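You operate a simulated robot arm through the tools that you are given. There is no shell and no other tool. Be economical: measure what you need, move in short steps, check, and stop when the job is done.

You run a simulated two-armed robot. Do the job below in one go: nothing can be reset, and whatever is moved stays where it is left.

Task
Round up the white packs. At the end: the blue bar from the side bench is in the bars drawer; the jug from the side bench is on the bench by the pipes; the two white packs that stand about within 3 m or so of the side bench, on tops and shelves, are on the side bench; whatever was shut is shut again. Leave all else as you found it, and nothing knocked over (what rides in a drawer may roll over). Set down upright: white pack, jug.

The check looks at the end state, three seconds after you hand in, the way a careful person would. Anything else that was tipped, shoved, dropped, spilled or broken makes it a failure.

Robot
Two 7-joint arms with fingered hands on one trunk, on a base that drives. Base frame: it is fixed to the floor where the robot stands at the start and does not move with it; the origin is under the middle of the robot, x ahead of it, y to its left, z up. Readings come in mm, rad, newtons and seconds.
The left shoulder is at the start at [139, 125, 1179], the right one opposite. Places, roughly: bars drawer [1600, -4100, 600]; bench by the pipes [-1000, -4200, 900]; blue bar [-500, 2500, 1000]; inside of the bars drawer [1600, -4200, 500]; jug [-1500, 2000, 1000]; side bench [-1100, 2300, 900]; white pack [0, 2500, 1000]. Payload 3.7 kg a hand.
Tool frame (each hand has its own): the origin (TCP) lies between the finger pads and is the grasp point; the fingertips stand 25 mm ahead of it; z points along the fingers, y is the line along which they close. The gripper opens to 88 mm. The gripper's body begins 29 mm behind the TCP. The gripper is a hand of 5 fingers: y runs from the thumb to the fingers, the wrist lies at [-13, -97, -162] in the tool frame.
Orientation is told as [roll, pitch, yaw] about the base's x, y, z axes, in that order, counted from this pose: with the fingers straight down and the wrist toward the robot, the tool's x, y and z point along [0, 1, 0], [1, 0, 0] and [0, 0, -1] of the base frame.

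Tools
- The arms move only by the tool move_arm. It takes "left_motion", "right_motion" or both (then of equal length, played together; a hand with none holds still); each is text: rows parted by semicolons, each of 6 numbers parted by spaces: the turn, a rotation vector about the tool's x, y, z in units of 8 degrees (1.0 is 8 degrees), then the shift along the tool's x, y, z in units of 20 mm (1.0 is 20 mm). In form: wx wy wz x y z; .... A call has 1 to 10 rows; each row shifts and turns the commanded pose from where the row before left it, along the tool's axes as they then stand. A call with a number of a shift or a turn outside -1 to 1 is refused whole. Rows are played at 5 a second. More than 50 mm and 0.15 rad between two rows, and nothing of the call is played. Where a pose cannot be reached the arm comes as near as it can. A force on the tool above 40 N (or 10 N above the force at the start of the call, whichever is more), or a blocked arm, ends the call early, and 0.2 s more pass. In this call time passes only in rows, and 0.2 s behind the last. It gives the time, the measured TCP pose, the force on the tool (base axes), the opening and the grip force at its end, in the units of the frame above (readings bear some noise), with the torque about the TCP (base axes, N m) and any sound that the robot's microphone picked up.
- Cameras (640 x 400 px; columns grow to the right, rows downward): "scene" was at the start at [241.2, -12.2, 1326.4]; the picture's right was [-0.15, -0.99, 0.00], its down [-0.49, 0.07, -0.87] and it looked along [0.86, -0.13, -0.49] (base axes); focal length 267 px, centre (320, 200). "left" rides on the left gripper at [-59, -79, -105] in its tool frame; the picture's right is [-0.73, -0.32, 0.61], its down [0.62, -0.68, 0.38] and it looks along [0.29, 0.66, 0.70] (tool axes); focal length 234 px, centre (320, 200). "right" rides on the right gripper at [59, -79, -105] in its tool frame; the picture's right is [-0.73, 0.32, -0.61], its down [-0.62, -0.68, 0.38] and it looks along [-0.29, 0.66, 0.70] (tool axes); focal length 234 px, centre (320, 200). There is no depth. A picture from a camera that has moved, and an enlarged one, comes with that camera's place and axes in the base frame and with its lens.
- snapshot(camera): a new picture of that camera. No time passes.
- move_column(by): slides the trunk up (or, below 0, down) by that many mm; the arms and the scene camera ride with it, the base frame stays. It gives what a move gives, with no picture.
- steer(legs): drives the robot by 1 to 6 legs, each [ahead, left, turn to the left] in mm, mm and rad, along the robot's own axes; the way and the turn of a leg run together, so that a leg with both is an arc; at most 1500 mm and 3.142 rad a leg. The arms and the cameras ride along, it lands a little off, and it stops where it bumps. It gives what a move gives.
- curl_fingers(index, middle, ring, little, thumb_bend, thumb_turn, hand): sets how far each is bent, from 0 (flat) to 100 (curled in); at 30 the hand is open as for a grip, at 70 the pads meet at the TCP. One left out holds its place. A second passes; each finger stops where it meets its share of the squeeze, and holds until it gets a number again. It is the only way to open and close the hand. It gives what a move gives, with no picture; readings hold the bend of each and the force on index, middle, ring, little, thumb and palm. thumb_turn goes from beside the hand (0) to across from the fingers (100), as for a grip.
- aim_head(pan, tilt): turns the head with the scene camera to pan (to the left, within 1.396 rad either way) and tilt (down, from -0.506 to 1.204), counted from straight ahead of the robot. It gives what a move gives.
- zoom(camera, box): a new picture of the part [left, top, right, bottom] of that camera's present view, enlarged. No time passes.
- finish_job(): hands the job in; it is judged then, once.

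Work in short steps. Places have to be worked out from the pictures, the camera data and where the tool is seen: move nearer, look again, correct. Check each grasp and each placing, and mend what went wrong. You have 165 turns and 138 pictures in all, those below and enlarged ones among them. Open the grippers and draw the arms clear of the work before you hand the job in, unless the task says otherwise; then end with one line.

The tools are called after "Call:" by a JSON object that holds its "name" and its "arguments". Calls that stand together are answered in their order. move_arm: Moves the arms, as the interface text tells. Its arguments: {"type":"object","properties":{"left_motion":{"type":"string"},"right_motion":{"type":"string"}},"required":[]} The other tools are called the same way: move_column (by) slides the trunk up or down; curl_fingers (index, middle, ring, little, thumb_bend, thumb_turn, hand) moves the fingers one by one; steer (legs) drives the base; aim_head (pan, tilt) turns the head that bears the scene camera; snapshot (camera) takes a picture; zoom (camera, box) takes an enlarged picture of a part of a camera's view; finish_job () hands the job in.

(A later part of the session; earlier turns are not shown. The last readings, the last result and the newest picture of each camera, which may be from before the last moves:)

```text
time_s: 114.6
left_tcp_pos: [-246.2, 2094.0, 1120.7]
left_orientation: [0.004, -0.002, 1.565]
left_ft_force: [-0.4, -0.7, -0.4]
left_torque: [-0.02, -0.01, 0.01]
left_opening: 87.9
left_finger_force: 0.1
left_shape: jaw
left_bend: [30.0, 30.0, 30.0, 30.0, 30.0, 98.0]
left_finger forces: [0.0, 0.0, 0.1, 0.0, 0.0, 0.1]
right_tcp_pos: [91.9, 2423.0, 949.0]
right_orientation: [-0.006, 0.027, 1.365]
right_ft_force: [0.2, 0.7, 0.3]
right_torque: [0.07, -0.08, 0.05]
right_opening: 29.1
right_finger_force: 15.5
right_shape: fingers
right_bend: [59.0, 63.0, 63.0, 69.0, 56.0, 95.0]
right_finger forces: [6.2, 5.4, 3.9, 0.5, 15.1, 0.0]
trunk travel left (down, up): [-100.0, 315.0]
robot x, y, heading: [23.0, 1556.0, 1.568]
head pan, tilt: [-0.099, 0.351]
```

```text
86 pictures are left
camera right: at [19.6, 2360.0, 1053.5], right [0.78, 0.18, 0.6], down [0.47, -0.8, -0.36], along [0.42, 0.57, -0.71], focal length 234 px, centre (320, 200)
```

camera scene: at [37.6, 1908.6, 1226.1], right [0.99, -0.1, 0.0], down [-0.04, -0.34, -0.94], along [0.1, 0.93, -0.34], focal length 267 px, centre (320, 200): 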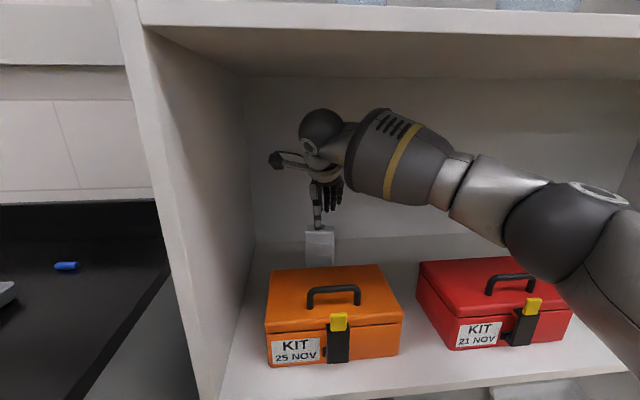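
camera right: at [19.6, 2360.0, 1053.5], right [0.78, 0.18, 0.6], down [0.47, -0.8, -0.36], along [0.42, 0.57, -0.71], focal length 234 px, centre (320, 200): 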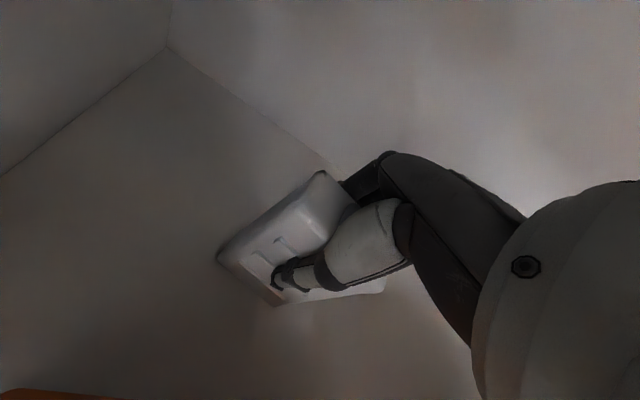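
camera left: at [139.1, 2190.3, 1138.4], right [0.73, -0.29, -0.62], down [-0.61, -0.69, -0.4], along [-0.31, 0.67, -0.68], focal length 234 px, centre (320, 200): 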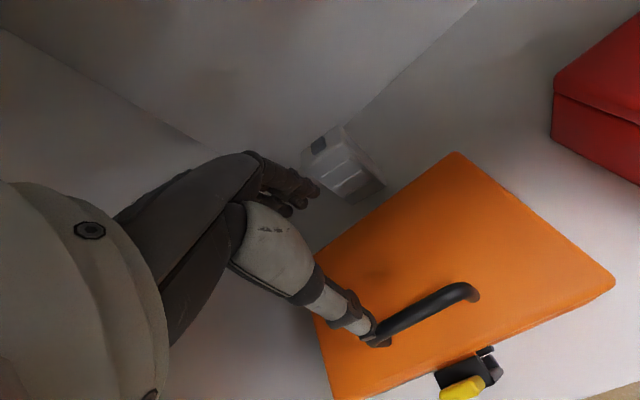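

Gripped (29 mm, 15 N). The upper shelf limits a straight lift, so I lift 60 mm, then tilt the pack forward 32° to lower the wrist, and lift on.

Call:
{"name": "move_arm", "arguments": {"right_motion": "0 0 0 0 0 -1;0 0 0 0 0 -1;0 0 0 0 0 -1;-1 0 0 0 0 -0.2;-1 0 0 0 0.1 -0.2;-1 0 0 0 0.2 -0.2;-1 0 0 0 0.2 -0.2"}}

Call:
{"name": "snapshot", "arguments": {"camera": "scene"}}

```text
time_s: 116.2
left_tcp_pos: [-247.1, 2094.6, 1118.0]
left_orientation: [0.006, -0.004, 1.566]
left_ft_force: [1.0, 0.0, -0.5]
left_torque: [0.0, 0.01, 0.02]
left_opening: 87.7
left_finger_force: 0.0
left_shape: jaw
left_bend: [30.0, 30.0, 30.0, 30.0, 30.0, 98.0]
left_finger forces: [0.1, 0.0, 0.0, 0.0, 0.1, 0.0]
right_tcp_pos: [92.5, 2430.3, 1025.5]
right_orientation: [-0.005, -0.535, 1.368]
right_ft_force: [0.4, -0.4, -3.2]
right_torque: [-0.01, 0.03, 0.02]
right_opening: 28.9
right_finger_force: 14.6
right_shape: fingers
right_bend: [60.0, 63.0, 64.0, 70.0, 56.0, 95.0]
right_finger forces: [5.8, 4.7, 3.4, 0.8, 14.8, 0.1]
trunk travel left (down, up): [-100.0, 315.0]
robot x, y, heading: [26.8, 1556.4, 1.569]
head pan, tilt: [-0.099, 0.351]
```

```text
85 pictures are left
camera scene: at [38.0, 1908.8, 1226.0], right [0.99, -0.1, 0.0], down [-0.04, -0.34, -0.94], along [0.1, 0.93, -0.34], focal length 267 px, centre (320, 200)
```

scene: 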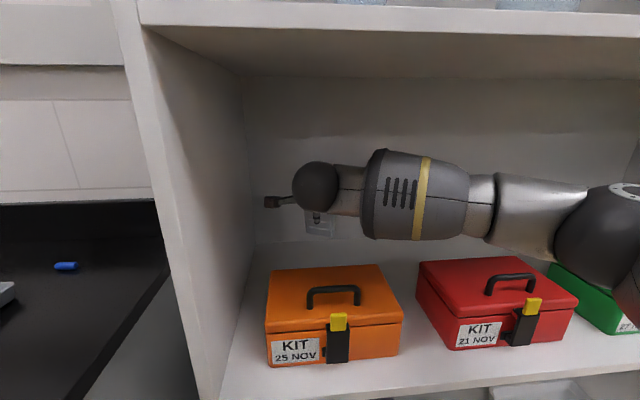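

Now lift another 60 mm and start drawing out.

Call:
{"name": "move_arm", "arguments": {"right_motion": "0 0 0 0 0.53 -0.85;0 0 0 0 0.53 -0.85;0 0 0 0 0.53 -0.85;0 0 0 -0.2 -0.83 -0.52;0 0 0 -0.2 -0.83 -0.52;0 0 0 -0.2 -0.83 -0.52"}}

Call:
{"name": "snapshot", "arguments": {"camera": "scene"}}

Call:
{"name": "snapshot", "arguments": {"camera": "right"}}

```text
time_s: 117.6
left_tcp_pos: [-246.8, 2093.9, 1118.6]
left_orientation: [0.005, -0.002, 1.566]
left_ft_force: [-0.5, -0.2, -0.2]
left_torque: [0.0, -0.01, 0.01]
left_opening: 87.6
left_finger_force: 0.0
left_shape: jaw
left_bend: [30.0, 30.0, 30.0, 30.0, 30.0, 98.0]
left_finger forces: [0.1, 0.0, 0.0, 0.0, 0.0, 0.0]
right_tcp_pos: [93.6, 2370.7, 1087.5]
right_orientation: [-0.005, -0.533, 1.369]
right_ft_force: [0.3, 0.2, -0.6]
right_torque: [-0.03, 0.0, -0.03]
right_opening: 28.7
right_finger_force: 14.6
right_shape: fingers
right_bend: [60.0, 63.0, 64.0, 70.0, 56.0, 95.0]
right_finger forces: [5.7, 4.8, 3.3, 0.7, 14.8, 0.0]
trunk travel left (down, up): [-100.0, 315.0]
robot x, y, heading: [29.2, 1553.6, 1.567]
head pan, tilt: [-0.099, 0.351]
```

```text
84 pictures are left
camera scene: at [38.0, 1908.3, 1226.2], right [0.99, -0.1, 0.0], down [-0.04, -0.34, -0.94], along [0.1, 0.93, -0.34], focal length 267 px, centre (320, 200)
```

scene: 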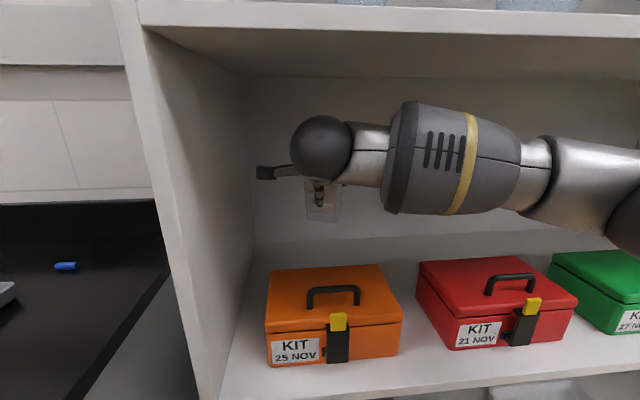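

```text
83 pictures are left
camera right: at [11.9, 2264.9, 1136.3], right [0.7, -0.18, 0.69], down [0.53, -0.51, -0.67], along [0.47, 0.84, -0.26], focal length 234 px, centre (320, 200)
```

right: 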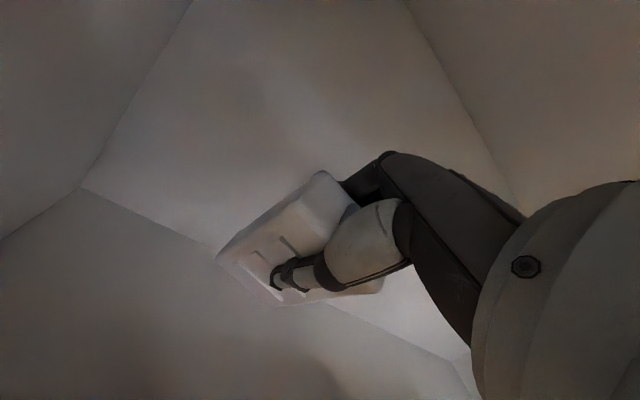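

Clear above the kit. I draw everything straight out by backing the base.

Call:
{"name": "steer", "arguments": {"legs": [[-420, 0, 0]]}}

Call:
{"name": "snapshot", "arguments": {"camera": "scene"}}

```text
time_s: 120.2
left_tcp_pos: [-247.9, 1675.6, 1119.0]
left_orientation: [0.006, -0.001, 1.566]
left_ft_force: [-0.4, -0.9, -0.1]
left_torque: [0.04, -0.04, 0.02]
left_opening: 87.6
left_finger_force: 0.0
left_shape: jaw
left_bend: [30.0, 30.0, 30.0, 30.0, 30.0, 98.0]
left_finger forces: [0.0, 0.0, 0.1, 0.1, 0.0, 0.1]
right_tcp_pos: [92.3, 1953.2, 1088.2]
right_orientation: [-0.005, -0.532, 1.369]
right_ft_force: [0.2, -0.8, -1.5]
right_torque: [-0.01, -0.01, 0.01]
right_opening: 28.9
right_finger_force: 15.1
right_shape: fingers
right_bend: [60.0, 63.0, 64.0, 70.0, 56.0, 95.0]
right_finger forces: [5.7, 4.6, 3.2, 0.8, 14.7, 0.0]
trunk travel left (down, up): [-100.0, 315.0]
robot x, y, heading: [27.4, 1134.3, 1.572]
head pan, tilt: [-0.099, 0.351]
```

```text
82 pictures are left
camera scene: at [36.4, 1489.4, 1226.2], right [0.99, -0.1, 0.0], down [-0.04, -0.34, -0.94], along [0.1, 0.93, -0.34], focal length 267 px, centre (320, 200)
```

scene: 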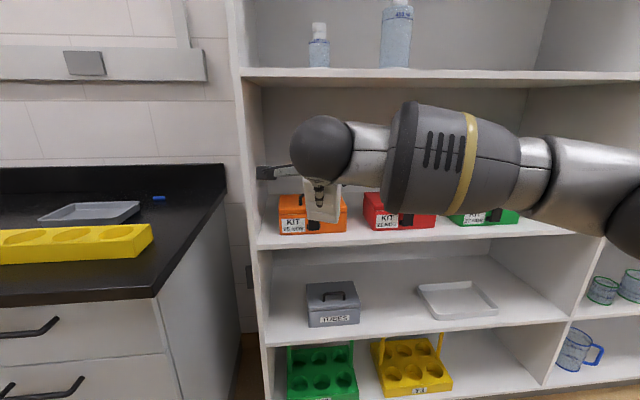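

Out cleanly. I raise the trunk to its start height and bring the pack upright.

Call:
{"name": "move_column", "arguments": {"by": 100}}

Call:
{"name": "move_arm", "arguments": {"right_motion": "1 0 0 0 -0.6 -0.4;1 0 0 0 -0.6 -0.4;1 0 0 0 -0.6 -0.3;0.8 0 0 0 -0.6 -0.2;0 0 -0.7 -0.5 -0.8 0;0 0 -0.7 -0.5 -0.8 0;0 0 0 -0.7 -0.9 0;0 0 0 -0.7 -0.9 0;0 0 0 -0.7 -0.9 0;0 0 0 -0.7 -0.9 0"}}

```text
time_s: 121.5
left_tcp_pos: [-247.3, 1678.4, 1215.6]
left_orientation: [0.005, 0.001, 1.565]
left_ft_force: [0.9, 0.5, -0.1]
left_torque: [-0.03, -0.02, 0.0]
left_opening: 87.7
left_finger_force: 0.0
left_shape: jaw
left_bend: [30.0, 30.0, 30.0, 30.0, 30.0, 98.0]
left_finger forces: [0.0, 0.0, 0.0, 0.0, 0.1, 0.0]
right_tcp_pos: [92.3, 1954.7, 1184.4]
right_orientation: [-0.008, -0.529, 1.369]
right_ft_force: [0.0, 0.0, -2.5]
right_torque: [-0.03, 0.02, 0.01]
right_opening: 29.1
right_finger_force: 14.9
right_shape: fingers
right_bend: [60.0, 63.0, 64.0, 70.0, 56.0, 95.0]
right_finger forces: [5.7, 4.6, 3.3, 0.7, 14.5, 0.0]
trunk travel left (down, up): [-200.0, 215.0]
robot x, y, heading: [24.5, 1135.6, 1.564]
head pan, tilt: [-0.099, 0.351]
```

```text
time_s: 123.7
left_tcp_pos: [-248.2, 1675.6, 1218.4]
left_orientation: [0.006, -0.003, 1.566]
left_ft_force: [-0.3, -0.1, 0.5]
left_torque: [0.01, 0.02, -0.02]
left_opening: 87.6
left_finger_force: 0.1
left_shape: jaw
left_bend: [30.0, 30.0, 30.0, 30.0, 30.0, 98.0]
left_finger forces: [0.0, 0.0, 0.1, 0.0, 0.1, 0.0]
right_tcp_pos: [151.2, 1792.0, 1197.0]
right_orientation: [-0.004, -0.002, 1.561]
right_ft_force: [0.2, 1.0, -1.7]
right_torque: [0.01, 0.0, 0.0]
right_opening: 28.8
right_finger_force: 14.0
right_shape: fingers
right_bend: [60.0, 64.0, 64.0, 70.0, 56.0, 95.0]
right_finger forces: [5.9, 4.5, 3.3, 0.8, 13.4, 0.0]
trunk travel left (down, up): [-200.0, 215.0]
robot x, y, heading: [25.3, 1136.4, 1.571]
head pan, tilt: [-0.099, 0.351]
```

Upright again. I drive to the side bench, aiming for a free spot right of the bottles at about (-800,1985).

Call:
{"name": "steer", "arguments": {"legs": [[0, 950, 0], [190, 0, 0]]}}

Call:
{"name": "aim_head", "arguments": {"pan": -0.1, "tilt": 0.65}}

Call:
{"name": "snapshot", "arguments": {"camera": "scene"}}

Call:
{"name": "snapshot", "arguments": {"camera": "right"}}

```text
time_s: 129.8
left_tcp_pos: [-1205.0, 1861.8, 1218.9]
left_orientation: [0.005, -0.001, 1.575]
left_ft_force: [-0.2, 0.3, 0.1]
left_torque: [0.0, -0.02, -0.02]
left_opening: 87.6
left_finger_force: 0.0
left_shape: jaw
left_bend: [30.0, 30.0, 30.0, 30.0, 30.0, 98.0]
left_finger forces: [0.0, 0.0, 0.0, 0.1, 0.1, 0.0]
right_tcp_pos: [-808.5, 1981.0, 1196.7]
right_orientation: [-0.004, -0.003, 1.57]
right_ft_force: [0.8, -1.0, -1.9]
right_torque: [0.02, -0.01, -0.05]
right_opening: 28.6
right_finger_force: 13.7
right_shape: fingers
right_bend: [60.0, 64.0, 64.0, 70.0, 56.0, 95.0]
right_finger forces: [5.8, 4.7, 3.3, 0.9, 13.3, 0.0]
trunk travel left (down, up): [-200.0, 215.0]
robot x, y, heading: [-921.8, 1322.1, 1.579]
head pan, tilt: [-0.099, 0.351]
```

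```text
time_s: 130.6
left_tcp_pos: [-1205.8, 1858.8, 1218.4]
left_orientation: [0.006, -0.002, 1.577]
left_ft_force: [-0.2, -0.4, 0.1]
left_torque: [0.02, 0.01, -0.02]
left_opening: 87.6
left_finger_force: 0.1
left_shape: jaw
left_bend: [30.0, 30.0, 30.0, 30.0, 30.0, 98.0]
left_finger forces: [0.0, 0.0, 0.0, 0.0, 0.0, 0.1]
right_tcp_pos: [-808.7, 1979.8, 1196.8]
right_orientation: [-0.005, -0.001, 1.573]
right_ft_force: [-0.2, -1.0, -1.8]
right_torque: [-0.02, 0.01, 0.0]
right_opening: 28.8
right_finger_force: 13.7
right_shape: fingers
right_bend: [60.0, 64.0, 64.0, 70.0, 56.0, 95.0]
right_finger forces: [5.8, 4.5, 3.2, 0.8, 13.5, 0.0]
trunk travel left (down, up): [-200.0, 215.0]
robot x, y, heading: [-927.9, 1325.6, 1.575]
head pan, tilt: [-0.099, 0.649]
```

```text
81 pictures are left
camera scene: at [-918.9, 1562.3, 1314.4], right [1.0, -0.09, 0.0], down [-0.06, -0.6, -0.8], along [0.07, 0.79, -0.6], focal length 267 px, centre (320, 200)
```

scene: 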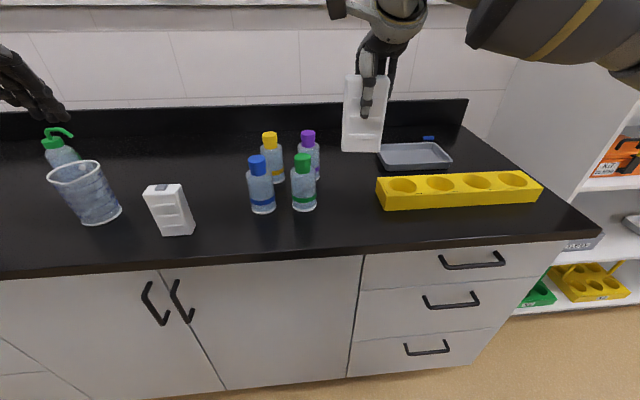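

```text
80 pictures are left
camera right: at [-866.5, 1901.6, 1300.3], right [0.72, 0.32, 0.61], down [0.63, -0.68, -0.38], along [0.29, 0.66, -0.69], focal length 234 px, centre (320, 200)
```

right: 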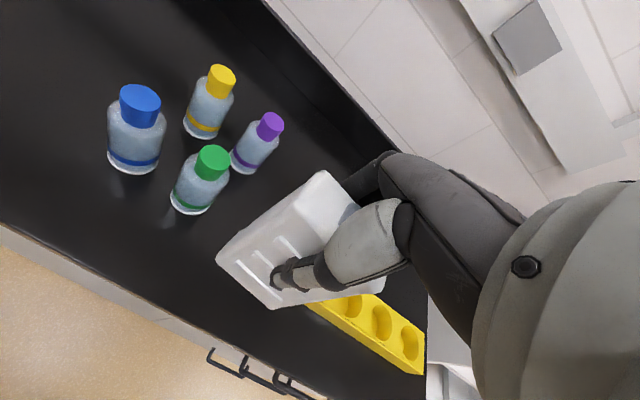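

Spot confirmed free. I lower to about 15 mm above the bench.

Call:
{"name": "move_arm", "arguments": {"right_motion": "0 0 0 0 0.7 0.9;0 0 0 0 0 0.95;0 0 0 0 0 0.95;0 0 0 0 0 0.95;0 0 0 0 0 0.95;0 0 0 0 0 0.95;0 0 0 0 0 0.95;0 0 0 0 0 0.95;0 0 0 0 0 0.95;0 0 0 0 0 0.8"}}

Call:
{"name": "zoom", "arguments": {"camera": "scene", "box": [290, 100, 450, 220]}}

```text
time_s: 132.8
left_tcp_pos: [-1205.8, 1859.3, 1217.9]
left_orientation: [0.004, -0.001, 1.576]
left_ft_force: [0.0, 0.4, -0.4]
left_torque: [0.01, 0.02, 0.0]
left_opening: 87.4
left_finger_force: 0.1
left_shape: jaw
left_bend: [30.0, 30.0, 30.0, 30.0, 30.0, 98.0]
left_finger forces: [0.0, 0.0, 0.0, 0.0, 0.0, 0.0]
right_tcp_pos: [-807.9, 1993.8, 1009.6]
right_orientation: [-0.004, -0.001, 1.571]
right_ft_force: [-0.9, 0.0, -2.3]
right_torque: [0.05, 0.01, 0.01]
right_opening: 28.9
right_finger_force: 14.2
right_shape: fingers
right_bend: [60.0, 64.0, 64.0, 70.0, 56.0, 95.0]
right_finger forces: [5.6, 4.5, 3.3, 0.8, 13.2, 0.1]
trunk travel left (down, up): [-200.0, 215.0]
robot x, y, heading: [-925.8, 1324.2, 1.578]
head pan, tilt: [-0.099, 0.649]
```

```text
3.33 times, centred on (370, 160) of scene
camera zoom: at [-918.8, 1562.7, 1314.3], right [1.0, -0.09, 0.0], down [-0.06, -0.6, -0.8], along [0.07, 0.79, -0.6], focal length 891 px, centre (153, 333)
```

zoom: 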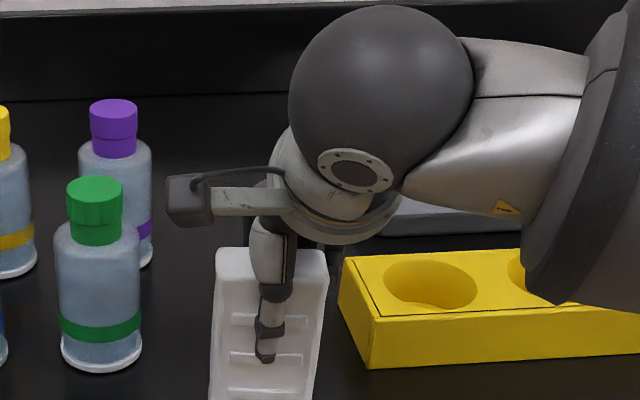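

Clear on both sides. I lower gently to contact.

Call:
{"name": "move_arm", "arguments": {"right_motion": "0 0 0 0 0 0.2;0 0 0 0 0 0.2;0 0 0 0 0 0.15"}}

Call:
{"name": "move_arm", "arguments": {"right_motion": "0 0 0 0 0 0.12;0 0 0 0 0 0.1"}}

Call:
{"name": "zoom", "arguments": {"camera": "scene", "box": [290, 130, 450, 250]}}

```text
time_s: 133.6
left_tcp_pos: [-1206.3, 1859.9, 1219.0]
left_orientation: [0.005, -0.002, 1.576]
left_ft_force: [0.0, 0.5, -0.2]
left_torque: [0.01, 0.0, 0.04]
left_opening: 87.7
left_finger_force: 0.1
left_shape: jaw
left_bend: [30.0, 30.0, 30.0, 30.0, 30.0, 98.0]
left_finger forces: [0.0, 0.1, 0.0, 0.0, 0.1, 0.0]
right_tcp_pos: [-805.6, 1995.2, 1001.1]
right_orientation: [-0.004, -0.001, 1.571]
right_ft_force: [0.4, 0.2, -2.3]
right_torque: [0.02, -0.01, 0.0]
right_opening: 28.7
right_finger_force: 13.6
right_shape: fingers
right_bend: [60.0, 64.0, 64.0, 70.0, 56.0, 95.0]
right_finger forces: [5.7, 4.5, 3.1, 0.8, 13.4, 0.1]
trunk travel left (down, up): [-200.0, 215.0]
robot x, y, heading: [-924.3, 1317.7, 1.58]
head pan, tilt: [-0.099, 0.649]
```

```text
time_s: 134.2
left_tcp_pos: [-1205.4, 1859.5, 1216.7]
left_orientation: [0.005, -0.002, 1.576]
left_ft_force: [0.2, 0.7, 0.4]
left_torque: [0.03, 0.0, -0.03]
left_opening: 87.5
left_finger_force: 0.0
left_shape: jaw
left_bend: [30.0, 30.0, 30.0, 30.0, 30.0, 98.0]
left_finger forces: [0.0, 0.0, 0.0, 0.1, 0.2, 0.0]
right_tcp_pos: [-806.7, 1995.0, 996.7]
right_orientation: [-0.005, 0.0, 1.572]
right_ft_force: [-1.1, 0.3, -1.9]
right_torque: [-0.04, -0.02, 0.0]
right_opening: 28.5
right_finger_force: 13.8
right_shape: fingers
right_bend: [60.0, 64.0, 64.0, 70.0, 56.0, 95.0]
right_finger forces: [5.7, 4.5, 3.2, 0.7, 13.3, 0.0]
trunk travel left (down, up): [-200.0, 215.0]
robot x, y, heading: [-926.9, 1321.5, 1.577]
head pan, tilt: [-0.099, 0.649]
```

```text
3.33 times, centred on (370, 190) of scene
camera zoom: at [-918.9, 1562.5, 1314.3], right [1.0, -0.09, 0.0], down [-0.06, -0.6, -0.8], along [0.07, 0.79, -0.6], focal length 891 px, centre (153, 233)
```

zoom: 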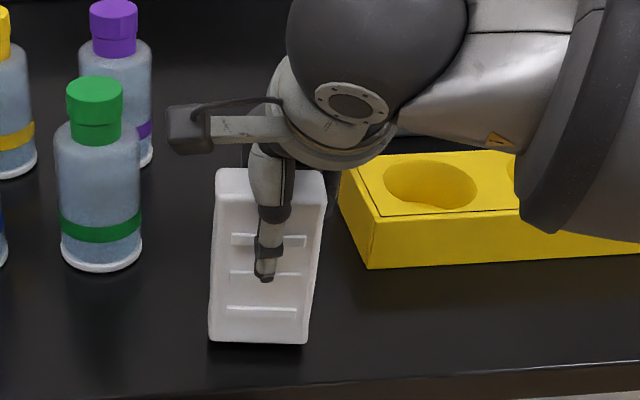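

Call:
{"name": "move_arm", "arguments": {"right_motion": "0 0 0 0 0 0.1;0 0 0 0 0 0.1"}}

Call:
{"name": "move_arm", "arguments": {"right_motion": "0 0 0 0 0 0.1"}}

```text
time_s: 134.8
left_tcp_pos: [-1204.6, 1859.4, 1219.2]
left_orientation: [0.004, -0.003, 1.577]
left_ft_force: [-0.5, 0.1, -0.2]
left_torque: [0.01, -0.01, -0.01]
left_opening: 87.4
left_finger_force: 0.2
left_shape: jaw
left_bend: [30.0, 30.0, 30.0, 30.0, 30.0, 98.0]
left_finger forces: [0.1, 0.0, 0.1, 0.1, 0.0, 0.0]
right_tcp_pos: [-807.7, 1994.6, 991.6]
right_orientation: [-0.004, -0.001, 1.569]
right_ft_force: [-0.1, 0.0, -2.0]
right_torque: [-0.04, -0.02, -0.01]
right_opening: 28.7
right_finger_force: 13.7
right_shape: fingers
right_bend: [60.0, 64.0, 64.0, 70.0, 56.0, 95.0]
right_finger forces: [5.7, 4.5, 3.3, 0.8, 13.2, 0.0]
trunk travel left (down, up): [-200.0, 215.0]
robot x, y, heading: [-927.4, 1320.3, 1.584]
head pan, tilt: [-0.099, 0.649]
```

```text
time_s: 135.2
left_tcp_pos: [-1204.5, 1859.8, 1217.9]
left_orientation: [0.006, -0.002, 1.578]
left_ft_force: [0.2, -0.6, -0.9]
left_torque: [-0.01, 0.01, -0.03]
left_opening: 87.9
left_finger_force: 0.1
left_shape: jaw
left_bend: [30.0, 30.0, 30.0, 30.0, 30.0, 98.0]
left_finger forces: [0.0, 0.1, 0.0, 0.0, 0.0, 0.0]
right_tcp_pos: [-807.0, 1995.0, 990.1]
right_orientation: [-0.005, -0.003, 1.57]
right_ft_force: [-0.5, -0.9, -1.4]
right_torque: [0.04, -0.05, 0.03]
right_opening: 28.9
right_finger_force: 14.1
right_shape: fingers
right_bend: [60.0, 64.0, 64.0, 70.0, 56.0, 95.0]
right_finger forces: [5.7, 4.4, 3.2, 0.8, 13.3, 0.1]
trunk travel left (down, up): [-200.0, 215.0]
robot x, y, heading: [-922.8, 1319.7, 1.578]
head pan, tilt: [-0.099, 0.649]
```

Still carrying the weight; two more small steps.

Call:
{"name": "move_arm", "arguments": {"right_motion": "0 0 0 0 0 0.12"}}

Call:
{"name": "zoom", "arguments": {"camera": "scene", "box": [320, 160, 400, 220]}}

```text
time_s: 135.6
left_tcp_pos: [-1205.3, 1858.9, 1218.7]
left_orientation: [0.005, -0.003, 1.577]
left_ft_force: [0.2, -0.5, -0.2]
left_torque: [0.01, -0.02, 0.0]
left_opening: 87.7
left_finger_force: 0.0
left_shape: jaw
left_bend: [30.0, 30.0, 30.0, 30.0, 30.0, 98.0]
left_finger forces: [0.1, 0.1, 0.0, 0.0, 0.0, 0.0]
right_tcp_pos: [-807.2, 1994.3, 988.3]
right_orientation: [-0.004, -0.003, 1.574]
right_ft_force: [-0.6, 0.1, 1.2]
right_torque: [0.02, -0.06, -0.01]
right_opening: 28.7
right_finger_force: 13.7
right_shape: fingers
right_bend: [60.0, 64.0, 64.0, 70.0, 56.0, 95.0]
right_finger forces: [5.9, 4.6, 3.4, 0.7, 14.0, 0.0]
trunk travel left (down, up): [-200.0, 215.0]
robot x, y, heading: [-925.9, 1324.3, 1.578]
head pan, tilt: [-0.099, 0.649]
```

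```text
6.67 times, centred on (360, 190) of scene
camera zoom: at [-919.0, 1561.9, 1314.5], right [1.0, -0.09, 0.0], down [-0.06, -0.6, -0.8], along [0.07, 0.79, -0.6], focal length 1782 px, centre (53, 267)
```

zoom: 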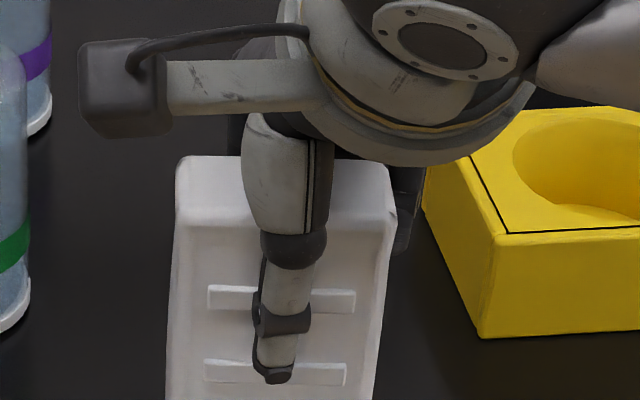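

Contact. I open the hand and rise.

Call:
{"name": "curl_fingers", "arguments": {"hand": "right", "index": 30, "middle": 30, "ring": 30, "little": 30, "thumb_bend": 30}}

Call:
{"name": "move_arm", "arguments": {"right_motion": "0 0 0 0 0 -0.5;0 0 0 0 0 -0.8;0 0 0 0 0 -1;0 0 0 0 0 -1;0 0 0 0 0 -1;0 0 0 0 0 -1;0 0 0 0 0 -1;0 0 0 0 0 -1;0 0 0 0 0 -1"}}

Call:
{"name": "snapshot", "arguments": {"camera": "scene"}}

```text
time_s: 136.6
left_tcp_pos: [-1205.5, 1860.4, 1218.4]
left_orientation: [0.006, 0.0, 1.578]
left_ft_force: [-0.1, 0.1, -0.3]
left_torque: [0.02, 0.02, 0.0]
left_opening: 87.9
left_finger_force: 0.0
left_shape: jaw
left_bend: [30.0, 30.0, 30.0, 30.0, 30.0, 98.0]
left_finger forces: [0.1, 0.0, 0.0, 0.1, 0.0, 0.0]
right_tcp_pos: [-806.1, 1994.5, 988.8]
right_orientation: [-0.005, -0.003, 1.57]
right_ft_force: [-0.1, 0.0, 0.8]
right_torque: [-0.01, -0.01, 0.02]
right_opening: 84.3
right_finger_force: 0.2
right_shape: fingers
right_bend: [30.0, 30.0, 30.0, 30.0, 30.0, 97.0]
right_finger forces: [0.0, 0.0, 0.1, 0.1, 0.1, 0.1]
trunk travel left (down, up): [-200.0, 215.0]
robot x, y, heading: [-923.1, 1322.1, 1.582]
head pan, tilt: [-0.099, 0.649]
```

```text
time_s: 138.6
left_tcp_pos: [-1206.4, 1859.3, 1218.6]
left_orientation: [0.005, -0.004, 1.575]
left_ft_force: [1.1, 0.5, 0.6]
left_torque: [0.0, 0.0, -0.04]
left_opening: 87.6
left_finger_force: 0.1
left_shape: jaw
left_bend: [30.0, 30.0, 30.0, 30.0, 30.0, 98.0]
left_finger forces: [0.0, 0.0, 0.0, 0.1, 0.1, 0.0]
right_tcp_pos: [-808.4, 1994.0, 1154.2]
right_orientation: [-0.004, -0.002, 1.573]
right_ft_force: [0.5, 0.0, 0.0]
right_torque: [0.03, 0.0, 0.02]
right_opening: 84.4
right_finger_force: 0.1
right_shape: fingers
right_bend: [30.0, 30.0, 30.0, 30.0, 30.0, 97.0]
right_finger forces: [0.0, 0.0, 0.0, 0.0, 0.1, 0.1]
trunk travel left (down, up): [-200.0, 215.0]
robot x, y, heading: [-925.9, 1323.5, 1.573]
head pan, tilt: [-0.099, 0.649]
```

```text
76 pictures are left
camera scene: at [-919.0, 1561.9, 1314.5], right [1.0, -0.09, 0.0], down [-0.06, -0.6, -0.8], along [0.07, 0.79, -0.6], focal length 267 px, centre (320, 200)
```

scene: 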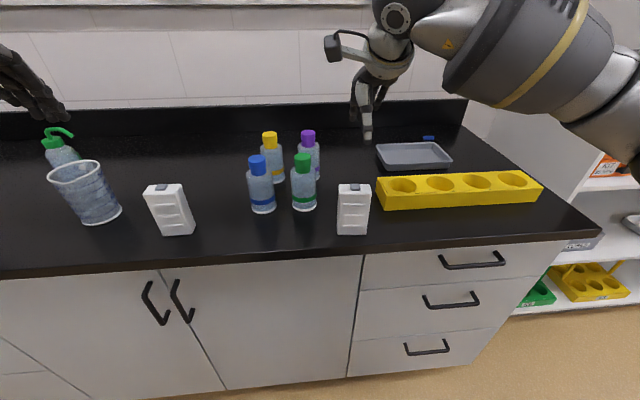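

Both packs stand on the side bench. Next the blue bar behind the tray: I shift right, move nearer and look.

Call:
{"name": "steer", "arguments": {"legs": [[0, -370, 0], [130, 0, 0]]}}

Call:
{"name": "aim_head", "arguments": {"pan": -0.1, "tilt": 0.55}}

Call:
{"name": "snapshot", "arguments": {"camera": "scene"}}

Call:
{"name": "snapshot", "arguments": {"camera": "right"}}

```text
time_s: 141.9
left_tcp_pos: [-839.1, 1991.8, 1220.2]
left_orientation: [0.006, -0.003, 1.578]
left_ft_force: [1.1, -0.1, -1.2]
left_torque: [-0.01, 0.0, -0.01]
left_opening: 87.4
left_finger_force: 0.0
left_shape: jaw
left_bend: [30.0, 30.0, 30.0, 30.0, 30.0, 98.0]
left_finger forces: [0.1, 0.1, 0.0, 0.0, 0.0, 0.0]
right_tcp_pos: [-442.5, 2128.0, 1154.5]
right_orientation: [-0.005, -0.001, 1.574]
right_ft_force: [-0.4, 0.2, -0.1]
right_torque: [0.0, -0.01, -0.03]
right_opening: 84.3
right_finger_force: 0.1
right_shape: fingers
right_bend: [30.0, 30.0, 30.0, 30.0, 30.0, 97.0]
right_finger forces: [0.0, 0.1, 0.1, 0.0, 0.0, 0.1]
trunk travel left (down, up): [-200.0, 215.0]
robot x, y, heading: [-558.6, 1457.7, 1.585]
head pan, tilt: [-0.099, 0.649]
```

```text
time_s: 142.5
left_tcp_pos: [-839.0, 1991.8, 1219.0]
left_orientation: [0.005, -0.003, 1.579]
left_ft_force: [0.6, -0.4, 0.0]
left_torque: [0.01, -0.01, -0.01]
left_opening: 87.6
left_finger_force: 0.0
left_shape: jaw
left_bend: [30.0, 30.0, 30.0, 30.0, 30.0, 98.0]
left_finger forces: [0.1, 0.0, 0.0, 0.1, 0.0, 0.0]
right_tcp_pos: [-442.5, 2127.0, 1154.6]
right_orientation: [-0.007, -0.002, 1.573]
right_ft_force: [0.2, 1.1, 1.1]
right_torque: [-0.01, -0.04, 0.0]
right_opening: 84.6
right_finger_force: 0.1
right_shape: fingers
right_bend: [30.0, 30.0, 30.0, 30.0, 30.0, 97.0]
right_finger forces: [0.0, 0.0, 0.0, 0.1, 0.0, 0.0]
trunk travel left (down, up): [-200.0, 215.0]
robot x, y, heading: [-556.4, 1458.5, 1.581]
head pan, tilt: [-0.099, 0.55]
```

```text
75 pictures are left
camera scene: at [-551.4, 1697.8, 1323.1], right [1.0, -0.09, 0.0], down [-0.05, -0.52, -0.85], along [0.08, 0.85, -0.52], focal length 267 px, centre (320, 200)
```

scene: 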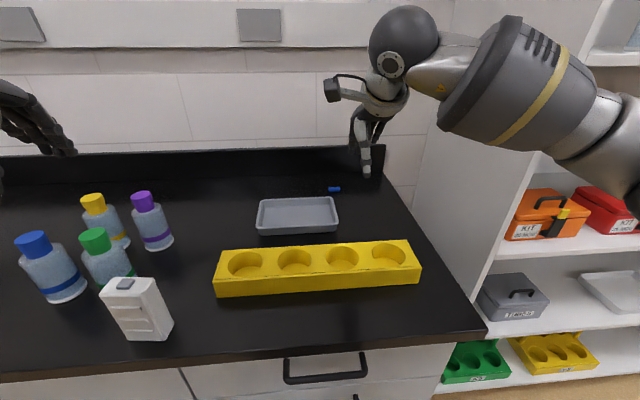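

```text
74 pictures are left
camera right: at [-500.4, 2048.0, 1257.3], right [0.72, 0.32, 0.61], down [0.63, -0.68, -0.38], along [0.29, 0.66, -0.69], focal length 234 px, centre (320, 200)
```

right: 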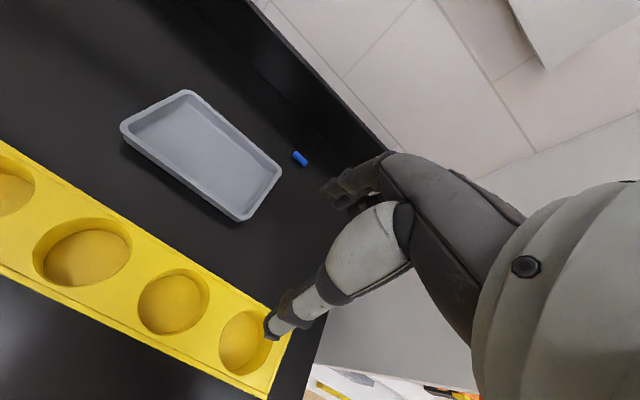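

The blue bar is a small stir bar at ≈(-438,2453). I zoom to get its size and heading.

Call:
{"name": "zoom", "arguments": {"camera": "right", "box": [260, 128, 340, 188]}}

Call:
{"name": "zoom", "arguments": {"camera": "scene", "box": [293, 159, 373, 219]}}

```text
6.67 times, centred on (300, 158) of right
camera zoom: at [-500.4, 2048.0, 1257.3], right [0.72, 0.32, 0.61], down [0.63, -0.68, -0.38], along [0.29, 0.66, -0.69], focal length 1561 px, centre (453, 480)
```

zoom: 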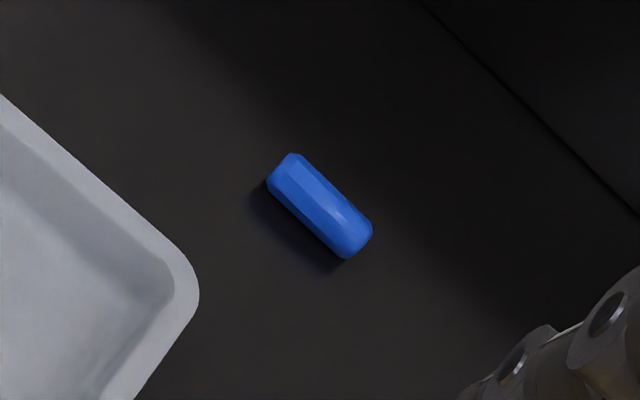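

```text
6.67 times, centred on (333, 189) of scene
camera zoom: at [-551.4, 1697.8, 1323.1], right [1.0, -0.09, 0.0], down [-0.05, -0.52, -0.85], along [0.08, 0.85, -0.52], focal length 1782 px, centre (233, 273)
```

zoom: 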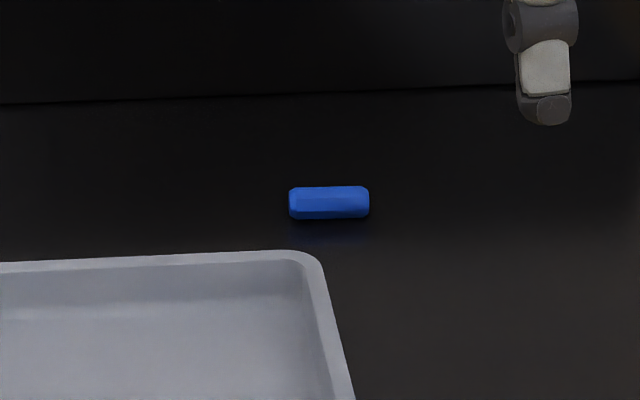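

Bar ≈40 mm long, 15 thick, lying along x at (-437,2445). I move closer, lower/lean the trunk, and half-close the fingers.

Call:
{"name": "steer", "arguments": {"legs": [[70, 0, 0]]}}

Call:
{"name": "move_column", "arguments": {"by": -80}}

Call:
{"name": "curl_fingers", "arguments": {"hand": "right", "index": 46, "middle": 46, "ring": 46, "little": 46, "thumb_bend": 46}}

Call:
{"name": "snapshot", "arguments": {"camera": "right"}}

```text
time_s: 143.6
left_tcp_pos: [-839.4, 2060.5, 1217.8]
left_orientation: [0.004, -0.004, 1.579]
left_ft_force: [0.4, 0.4, 0.5]
left_torque: [0.03, 0.02, -0.03]
left_opening: 87.7
left_finger_force: 0.1
left_shape: jaw
left_bend: [30.0, 30.0, 30.0, 30.0, 30.0, 98.0]
left_finger forces: [0.0, 0.0, 0.0, 0.0, 0.0, 0.0]
right_tcp_pos: [-443.2, 2196.2, 1153.9]
right_orientation: [-0.004, -0.001, 1.575]
right_ft_force: [0.0, -0.3, -0.8]
right_torque: [-0.02, 0.01, -0.01]
right_opening: 84.6
right_finger_force: 0.0
right_shape: fingers
right_bend: [30.0, 30.0, 30.0, 30.0, 30.0, 97.0]
right_finger forces: [0.0, 0.1, 0.0, 0.0, 0.0, 0.1]
trunk travel left (down, up): [-200.0, 215.0]
robot x, y, heading: [-558.0, 1524.3, 1.577]
head pan, tilt: [-0.099, 0.55]
```

```text
time_s: 144.7
left_tcp_pos: [-839.5, 2057.9, 1141.1]
left_orientation: [0.006, -0.007, 1.579]
left_ft_force: [-0.5, 0.0, 0.3]
left_torque: [0.03, -0.01, 0.0]
left_opening: 87.8
left_finger_force: 0.1
left_shape: jaw
left_bend: [30.0, 30.0, 30.0, 30.0, 30.0, 98.0]
left_finger forces: [0.0, 0.0, 0.0, 0.0, 0.1, 0.0]
right_tcp_pos: [-442.6, 2193.8, 1076.0]
right_orientation: [-0.004, -0.006, 1.574]
right_ft_force: [-0.5, 0.1, 0.3]
right_torque: [-0.01, 0.02, 0.03]
right_opening: 84.4
right_finger_force: 0.1
right_shape: fingers
right_bend: [30.0, 30.0, 30.0, 30.0, 30.0, 97.0]
right_finger forces: [0.0, 0.1, 0.0, 0.0, 0.1, 0.0]
trunk travel left (down, up): [-120.0, 295.0]
robot x, y, heading: [-559.9, 1527.4, 1.581]
head pan, tilt: [-0.099, 0.55]
```

```text
time_s: 145.7
left_tcp_pos: [-840.4, 2060.4, 1138.7]
left_orientation: [0.005, -0.004, 1.579]
left_ft_force: [-0.7, 0.1, 0.0]
left_torque: [0.03, -0.02, -0.02]
left_opening: 87.7
left_finger_force: 0.0
left_shape: jaw
left_bend: [30.0, 30.0, 30.0, 30.0, 30.0, 98.0]
left_finger forces: [0.0, 0.0, 0.0, 0.1, 0.0, 0.0]
right_tcp_pos: [-442.7, 2195.1, 1075.0]
right_orientation: [-0.006, -0.001, 1.575]
right_ft_force: [0.0, 0.2, 0.7]
right_torque: [0.03, 0.01, 0.0]
right_opening: 50.8
right_finger_force: 0.1
right_shape: fingers
right_bend: [46.0, 46.0, 46.0, 46.0, 46.0, 97.0]
right_finger forces: [0.0, 0.0, 0.0, 0.1, 0.0, 0.0]
trunk travel left (down, up): [-120.0, 295.0]
robot x, y, heading: [-554.4, 1522.9, 1.581]
head pan, tilt: [-0.099, 0.55]
```

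```text
71 pictures are left
camera right: at [-501.1, 2116.7, 1177.3], right [0.72, 0.32, 0.61], down [0.63, -0.68, -0.38], along [0.29, 0.66, -0.69], focal length 234 px, centre (320, 200)
```

right: 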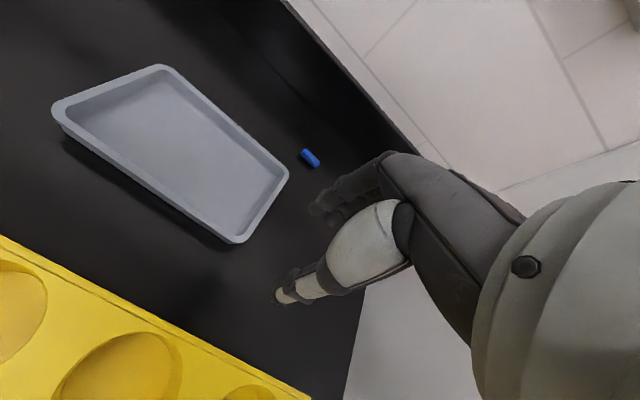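

Bar confirmed at (-438,2445). I move forward above it.

Call:
{"name": "move_arm", "arguments": {"right_motion": "0 0 0 -0.05 1 0.3;0 0 0 -0.05 1 0.3;0 0 0 -0.05 1 0.3;0 0 0 -0.05 1 0.3;0 0 0 -0.05 1 0.3;0 0 0 -0.05 1 0.3;0 0 0 -0.05 1 0.3;0 0 0 -0.05 1 0.3;0 0 0 -0.05 1 0.3;0 0 0 -0.05 1 0.3"}}

Call:
{"name": "snapshot", "arguments": {"camera": "right"}}

```text
time_s: 147.9
left_tcp_pos: [-839.4, 2059.9, 1138.1]
left_orientation: [0.004, -0.002, 1.58]
left_ft_force: [0.7, -0.6, 0.7]
left_torque: [-0.03, 0.01, -0.01]
left_opening: 87.7
left_finger_force: 0.1
left_shape: jaw
left_bend: [30.0, 30.0, 30.0, 30.0, 30.0, 98.0]
left_finger forces: [0.0, 0.0, 0.1, 0.0, 0.1, 0.1]
right_tcp_pos: [-434.5, 2396.2, 1014.9]
right_orientation: [-0.008, -0.002, 1.575]
right_ft_force: [-0.2, -0.7, -0.4]
right_torque: [-0.02, 0.0, 0.0]
right_opening: 50.8
right_finger_force: 0.0
right_shape: fingers
right_bend: [46.0, 46.0, 46.0, 46.0, 46.0, 97.0]
right_finger forces: [0.0, 0.0, 0.0, 0.0, 0.0, 0.1]
trunk travel left (down, up): [-120.0, 295.0]
robot x, y, heading: [-561.3, 1526.9, 1.584]
head pan, tilt: [-0.099, 0.55]
```

```text
70 pictures are left
camera right: at [-492.2, 2317.3, 1117.3], right [0.72, 0.32, 0.61], down [0.63, -0.68, -0.38], along [0.29, 0.66, -0.69], focal length 234 px, centre (320, 200)
```

right: 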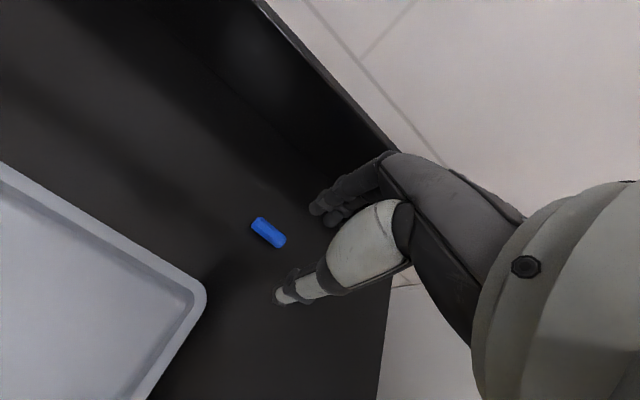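

Target (-435,2441). I go over it and down to TCP ≈935.

Call:
{"name": "move_arm", "arguments": {"right_motion": "0 0 0 0 0.8 0.5;0 0 0 0 0.8 0.5;0 0 0 0 0.65 0.5;0 0 0 0 0 0.8;0 0 0 0 0 0.8;0 0 0 0 0 0.8"}}

Call:
{"name": "snapshot", "arguments": {"camera": "right"}}

Call:
{"name": "zoom", "arguments": {"camera": "scene", "box": [280, 100, 440, 220]}}

```text
time_s: 149.3
left_tcp_pos: [-840.2, 2059.7, 1138.9]
left_orientation: [0.005, -0.002, 1.58]
left_ft_force: [-0.5, -0.3, -0.2]
left_torque: [0.02, 0.02, 0.02]
left_opening: 87.8
left_finger_force: 0.2
left_shape: jaw
left_bend: [30.0, 30.0, 30.0, 30.0, 30.0, 98.0]
left_finger forces: [0.0, 0.0, 0.0, 0.0, 0.1, 0.0]
right_tcp_pos: [-431.9, 2441.0, 936.2]
right_orientation: [-0.004, -0.003, 1.574]
right_ft_force: [0.3, 0.4, -0.7]
right_torque: [0.01, 0.01, 0.0]
right_opening: 50.7
right_finger_force: 0.0
right_shape: fingers
right_bend: [46.0, 46.0, 46.0, 46.0, 46.0, 97.0]
right_finger forces: [0.1, 0.0, 0.0, 0.0, 0.0, 0.1]
trunk travel left (down, up): [-120.0, 295.0]
robot x, y, heading: [-561.3, 1523.9, 1.579]
head pan, tilt: [-0.099, 0.55]
```

```text
69 pictures are left
camera right: at [-490.8, 2362.6, 1038.7], right [0.72, 0.32, 0.61], down [0.63, -0.68, -0.38], along [0.29, 0.66, -0.69], focal length 234 px, centre (320, 200)
```

right: 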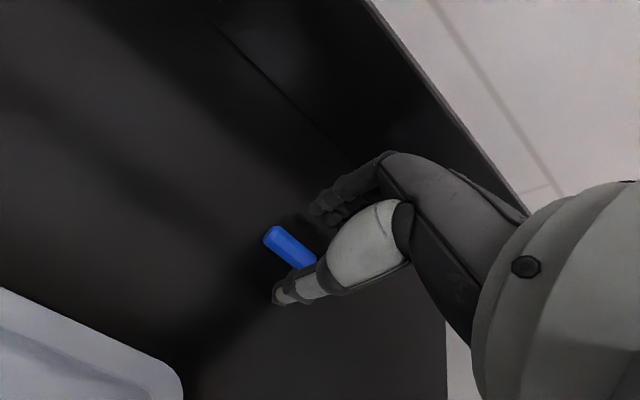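

```text
3.33 times, centred on (360, 160) of scene
camera zoom: at [-552.8, 1854.5, 1231.8], right [1.0, -0.09, 0.0], down [-0.05, -0.52, -0.85], along [0.08, 0.85, -0.52], focal length 891 px, centre (187, 333)
```

zoom: 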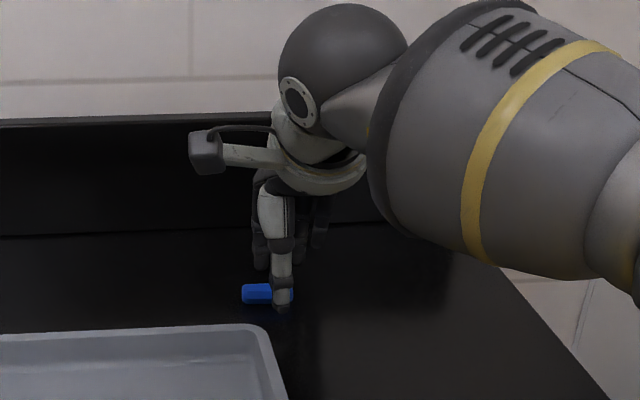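

The bar lies between thumb and fingers but the hand is ~10 mm right of its middle. I shift left and lower until the tips are near the bench.

Call:
{"name": "move_arm", "arguments": {"right_motion": "0 0 0 0.5 0 0;0 0 0 0 0 0.25;0 0 0 0 0 0.25;0 0 0 0 0 0.2"}}

Call:
{"name": "snapshot", "arguments": {"camera": "right"}}

Call:
{"name": "zoom", "arguments": {"camera": "scene", "box": [310, 150, 390, 210]}}

```text
time_s: 150.3
left_tcp_pos: [-839.4, 2058.8, 1140.8]
left_orientation: [0.005, -0.007, 1.58]
left_ft_force: [0.1, -0.2, 0.2]
left_torque: [-0.03, 0.02, -0.01]
left_opening: 87.9
left_finger_force: 0.1
left_shape: jaw
left_bend: [30.0, 30.0, 30.0, 30.0, 30.0, 98.0]
left_finger forces: [0.0, 0.0, 0.0, 0.0, 0.0, 0.1]
right_tcp_pos: [-444.3, 2440.0, 927.7]
right_orientation: [-0.003, -0.009, 1.575]
right_ft_force: [1.7, 0.5, 11.9]
right_torque: [0.42, -0.13, -0.05]
right_opening: 50.9
right_finger_force: 6.0
right_shape: fingers
right_bend: [46.0, 44.0, 46.0, 46.0, 46.0, 97.0]
right_finger forces: [0.1, 11.8, 0.1, 0.0, 0.1, 0.0]
trunk travel left (down, up): [-120.0, 295.0]
robot x, y, heading: [-558.1, 1522.6, 1.583]
head pan, tilt: [-0.099, 0.55]
```

```text
67 pictures are left
camera right: at [-501.7, 2361.0, 1030.3], right [0.72, 0.32, 0.61], down [0.63, -0.68, -0.39], along [0.29, 0.66, -0.69], focal length 234 px, centre (320, 200)
```

right: 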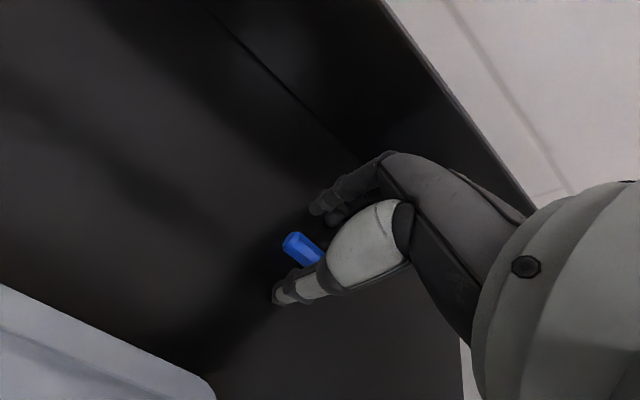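

```text
6.67 times, centred on (350, 180) of scene
camera zoom: at [-552.9, 1852.2, 1233.0], right [1.0, -0.09, 0.0], down [-0.05, -0.52, -0.85], along [0.08, 0.85, -0.52], focal length 1782 px, centre (120, 333)
```

zoom: 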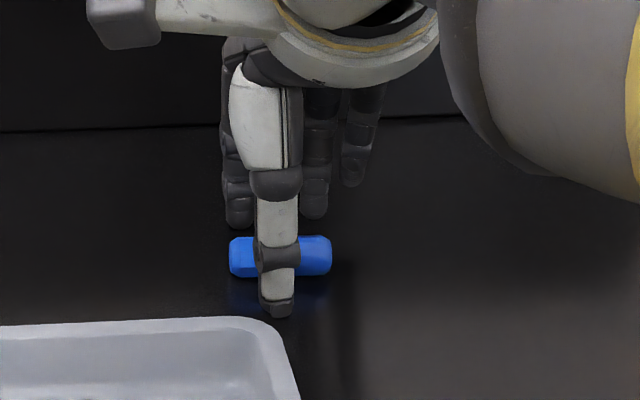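

The middle fingertip touches the bench. I raise 3 mm and close on the bar.

Call:
{"name": "move_arm", "arguments": {"right_motion": "0 0 0 0 0 -0.15"}}

Call:
{"name": "curl_fingers", "arguments": {"hand": "right", "index": 72, "middle": 72, "ring": 72, "little": 72, "thumb_bend": 72}}

Call:
{"name": "snapshot", "arguments": {"camera": "right"}}

Call:
{"name": "zoom", "arguments": {"camera": "scene", "box": [310, 150, 390, 210]}}

```text
time_s: 150.7
left_tcp_pos: [-838.6, 2058.4, 1140.1]
left_orientation: [0.005, -0.005, 1.58]
left_ft_force: [-0.3, -0.4, 0.0]
left_torque: [0.01, 0.02, 0.04]
left_opening: 87.9
left_finger_force: 0.0
left_shape: jaw
left_bend: [30.0, 30.0, 30.0, 30.0, 30.0, 98.0]
left_finger forces: [0.0, 0.1, 0.1, 0.0, 0.0, 0.0]
right_tcp_pos: [-442.6, 2441.2, 927.1]
right_orientation: [-0.003, -0.003, 1.574]
right_ft_force: [0.6, 1.7, 12.2]
right_torque: [0.46, -0.14, -0.05]
right_opening: 50.9
right_finger_force: 6.4
right_shape: fingers
right_bend: [46.0, 43.0, 46.0, 46.0, 46.0, 97.0]
right_finger forces: [0.0, 12.1, 0.1, 0.0, 0.0, 0.1]
trunk travel left (down, up): [-120.0, 295.0]
robot x, y, heading: [-558.3, 1530.3, 1.583]
head pan, tilt: [-0.099, 0.55]
```

```text
time_s: 151.7
left_tcp_pos: [-838.4, 2059.7, 1141.0]
left_orientation: [0.005, -0.007, 1.579]
left_ft_force: [0.0, 0.0, 0.2]
left_torque: [-0.01, -0.01, -0.01]
left_opening: 87.7
left_finger_force: 0.0
left_shape: jaw
left_bend: [30.0, 30.0, 30.0, 30.0, 30.0, 98.0]
left_finger forces: [0.0, 0.0, 0.1, 0.1, 0.0, 0.1]
right_tcp_pos: [-443.9, 2440.3, 927.6]
right_orientation: [-0.005, -0.002, 1.574]
right_ft_force: [1.9, 0.8, 11.9]
right_torque: [-0.17, 0.06, 0.05]
right_opening: 7.8
right_finger_force: 15.2
right_shape: fingers
right_bend: [71.0, 71.0, 71.0, 72.0, 67.0, 97.0]
right_finger forces: [6.2, 2.6, 1.0, 0.0, 21.0, 0.1]
trunk travel left (down, up): [-120.0, 295.0]
robot x, y, heading: [-564.4, 1526.1, 1.577]
head pan, tilt: [-0.099, 0.55]
```

```text
65 pictures are left
camera right: at [-501.3, 2361.1, 1029.8], right [0.72, 0.32, 0.61], down [0.63, -0.68, -0.38], along [0.29, 0.66, -0.69], focal length 234 px, centre (320, 200)
```

right: 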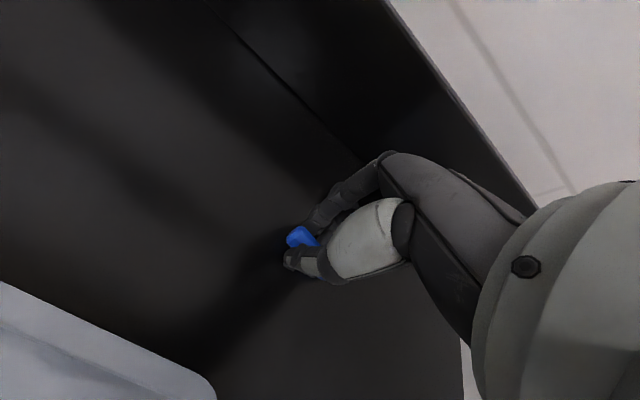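

```text
6.67 times, centred on (350, 180) of scene
camera zoom: at [-552.8, 1852.8, 1232.4], right [1.0, -0.09, 0.0], down [-0.05, -0.52, -0.85], along [0.08, 0.85, -0.52], focal length 1782 px, centre (120, 333)
```

zoom: 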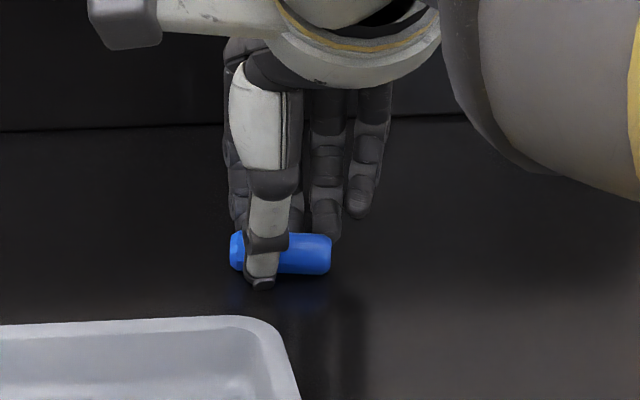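

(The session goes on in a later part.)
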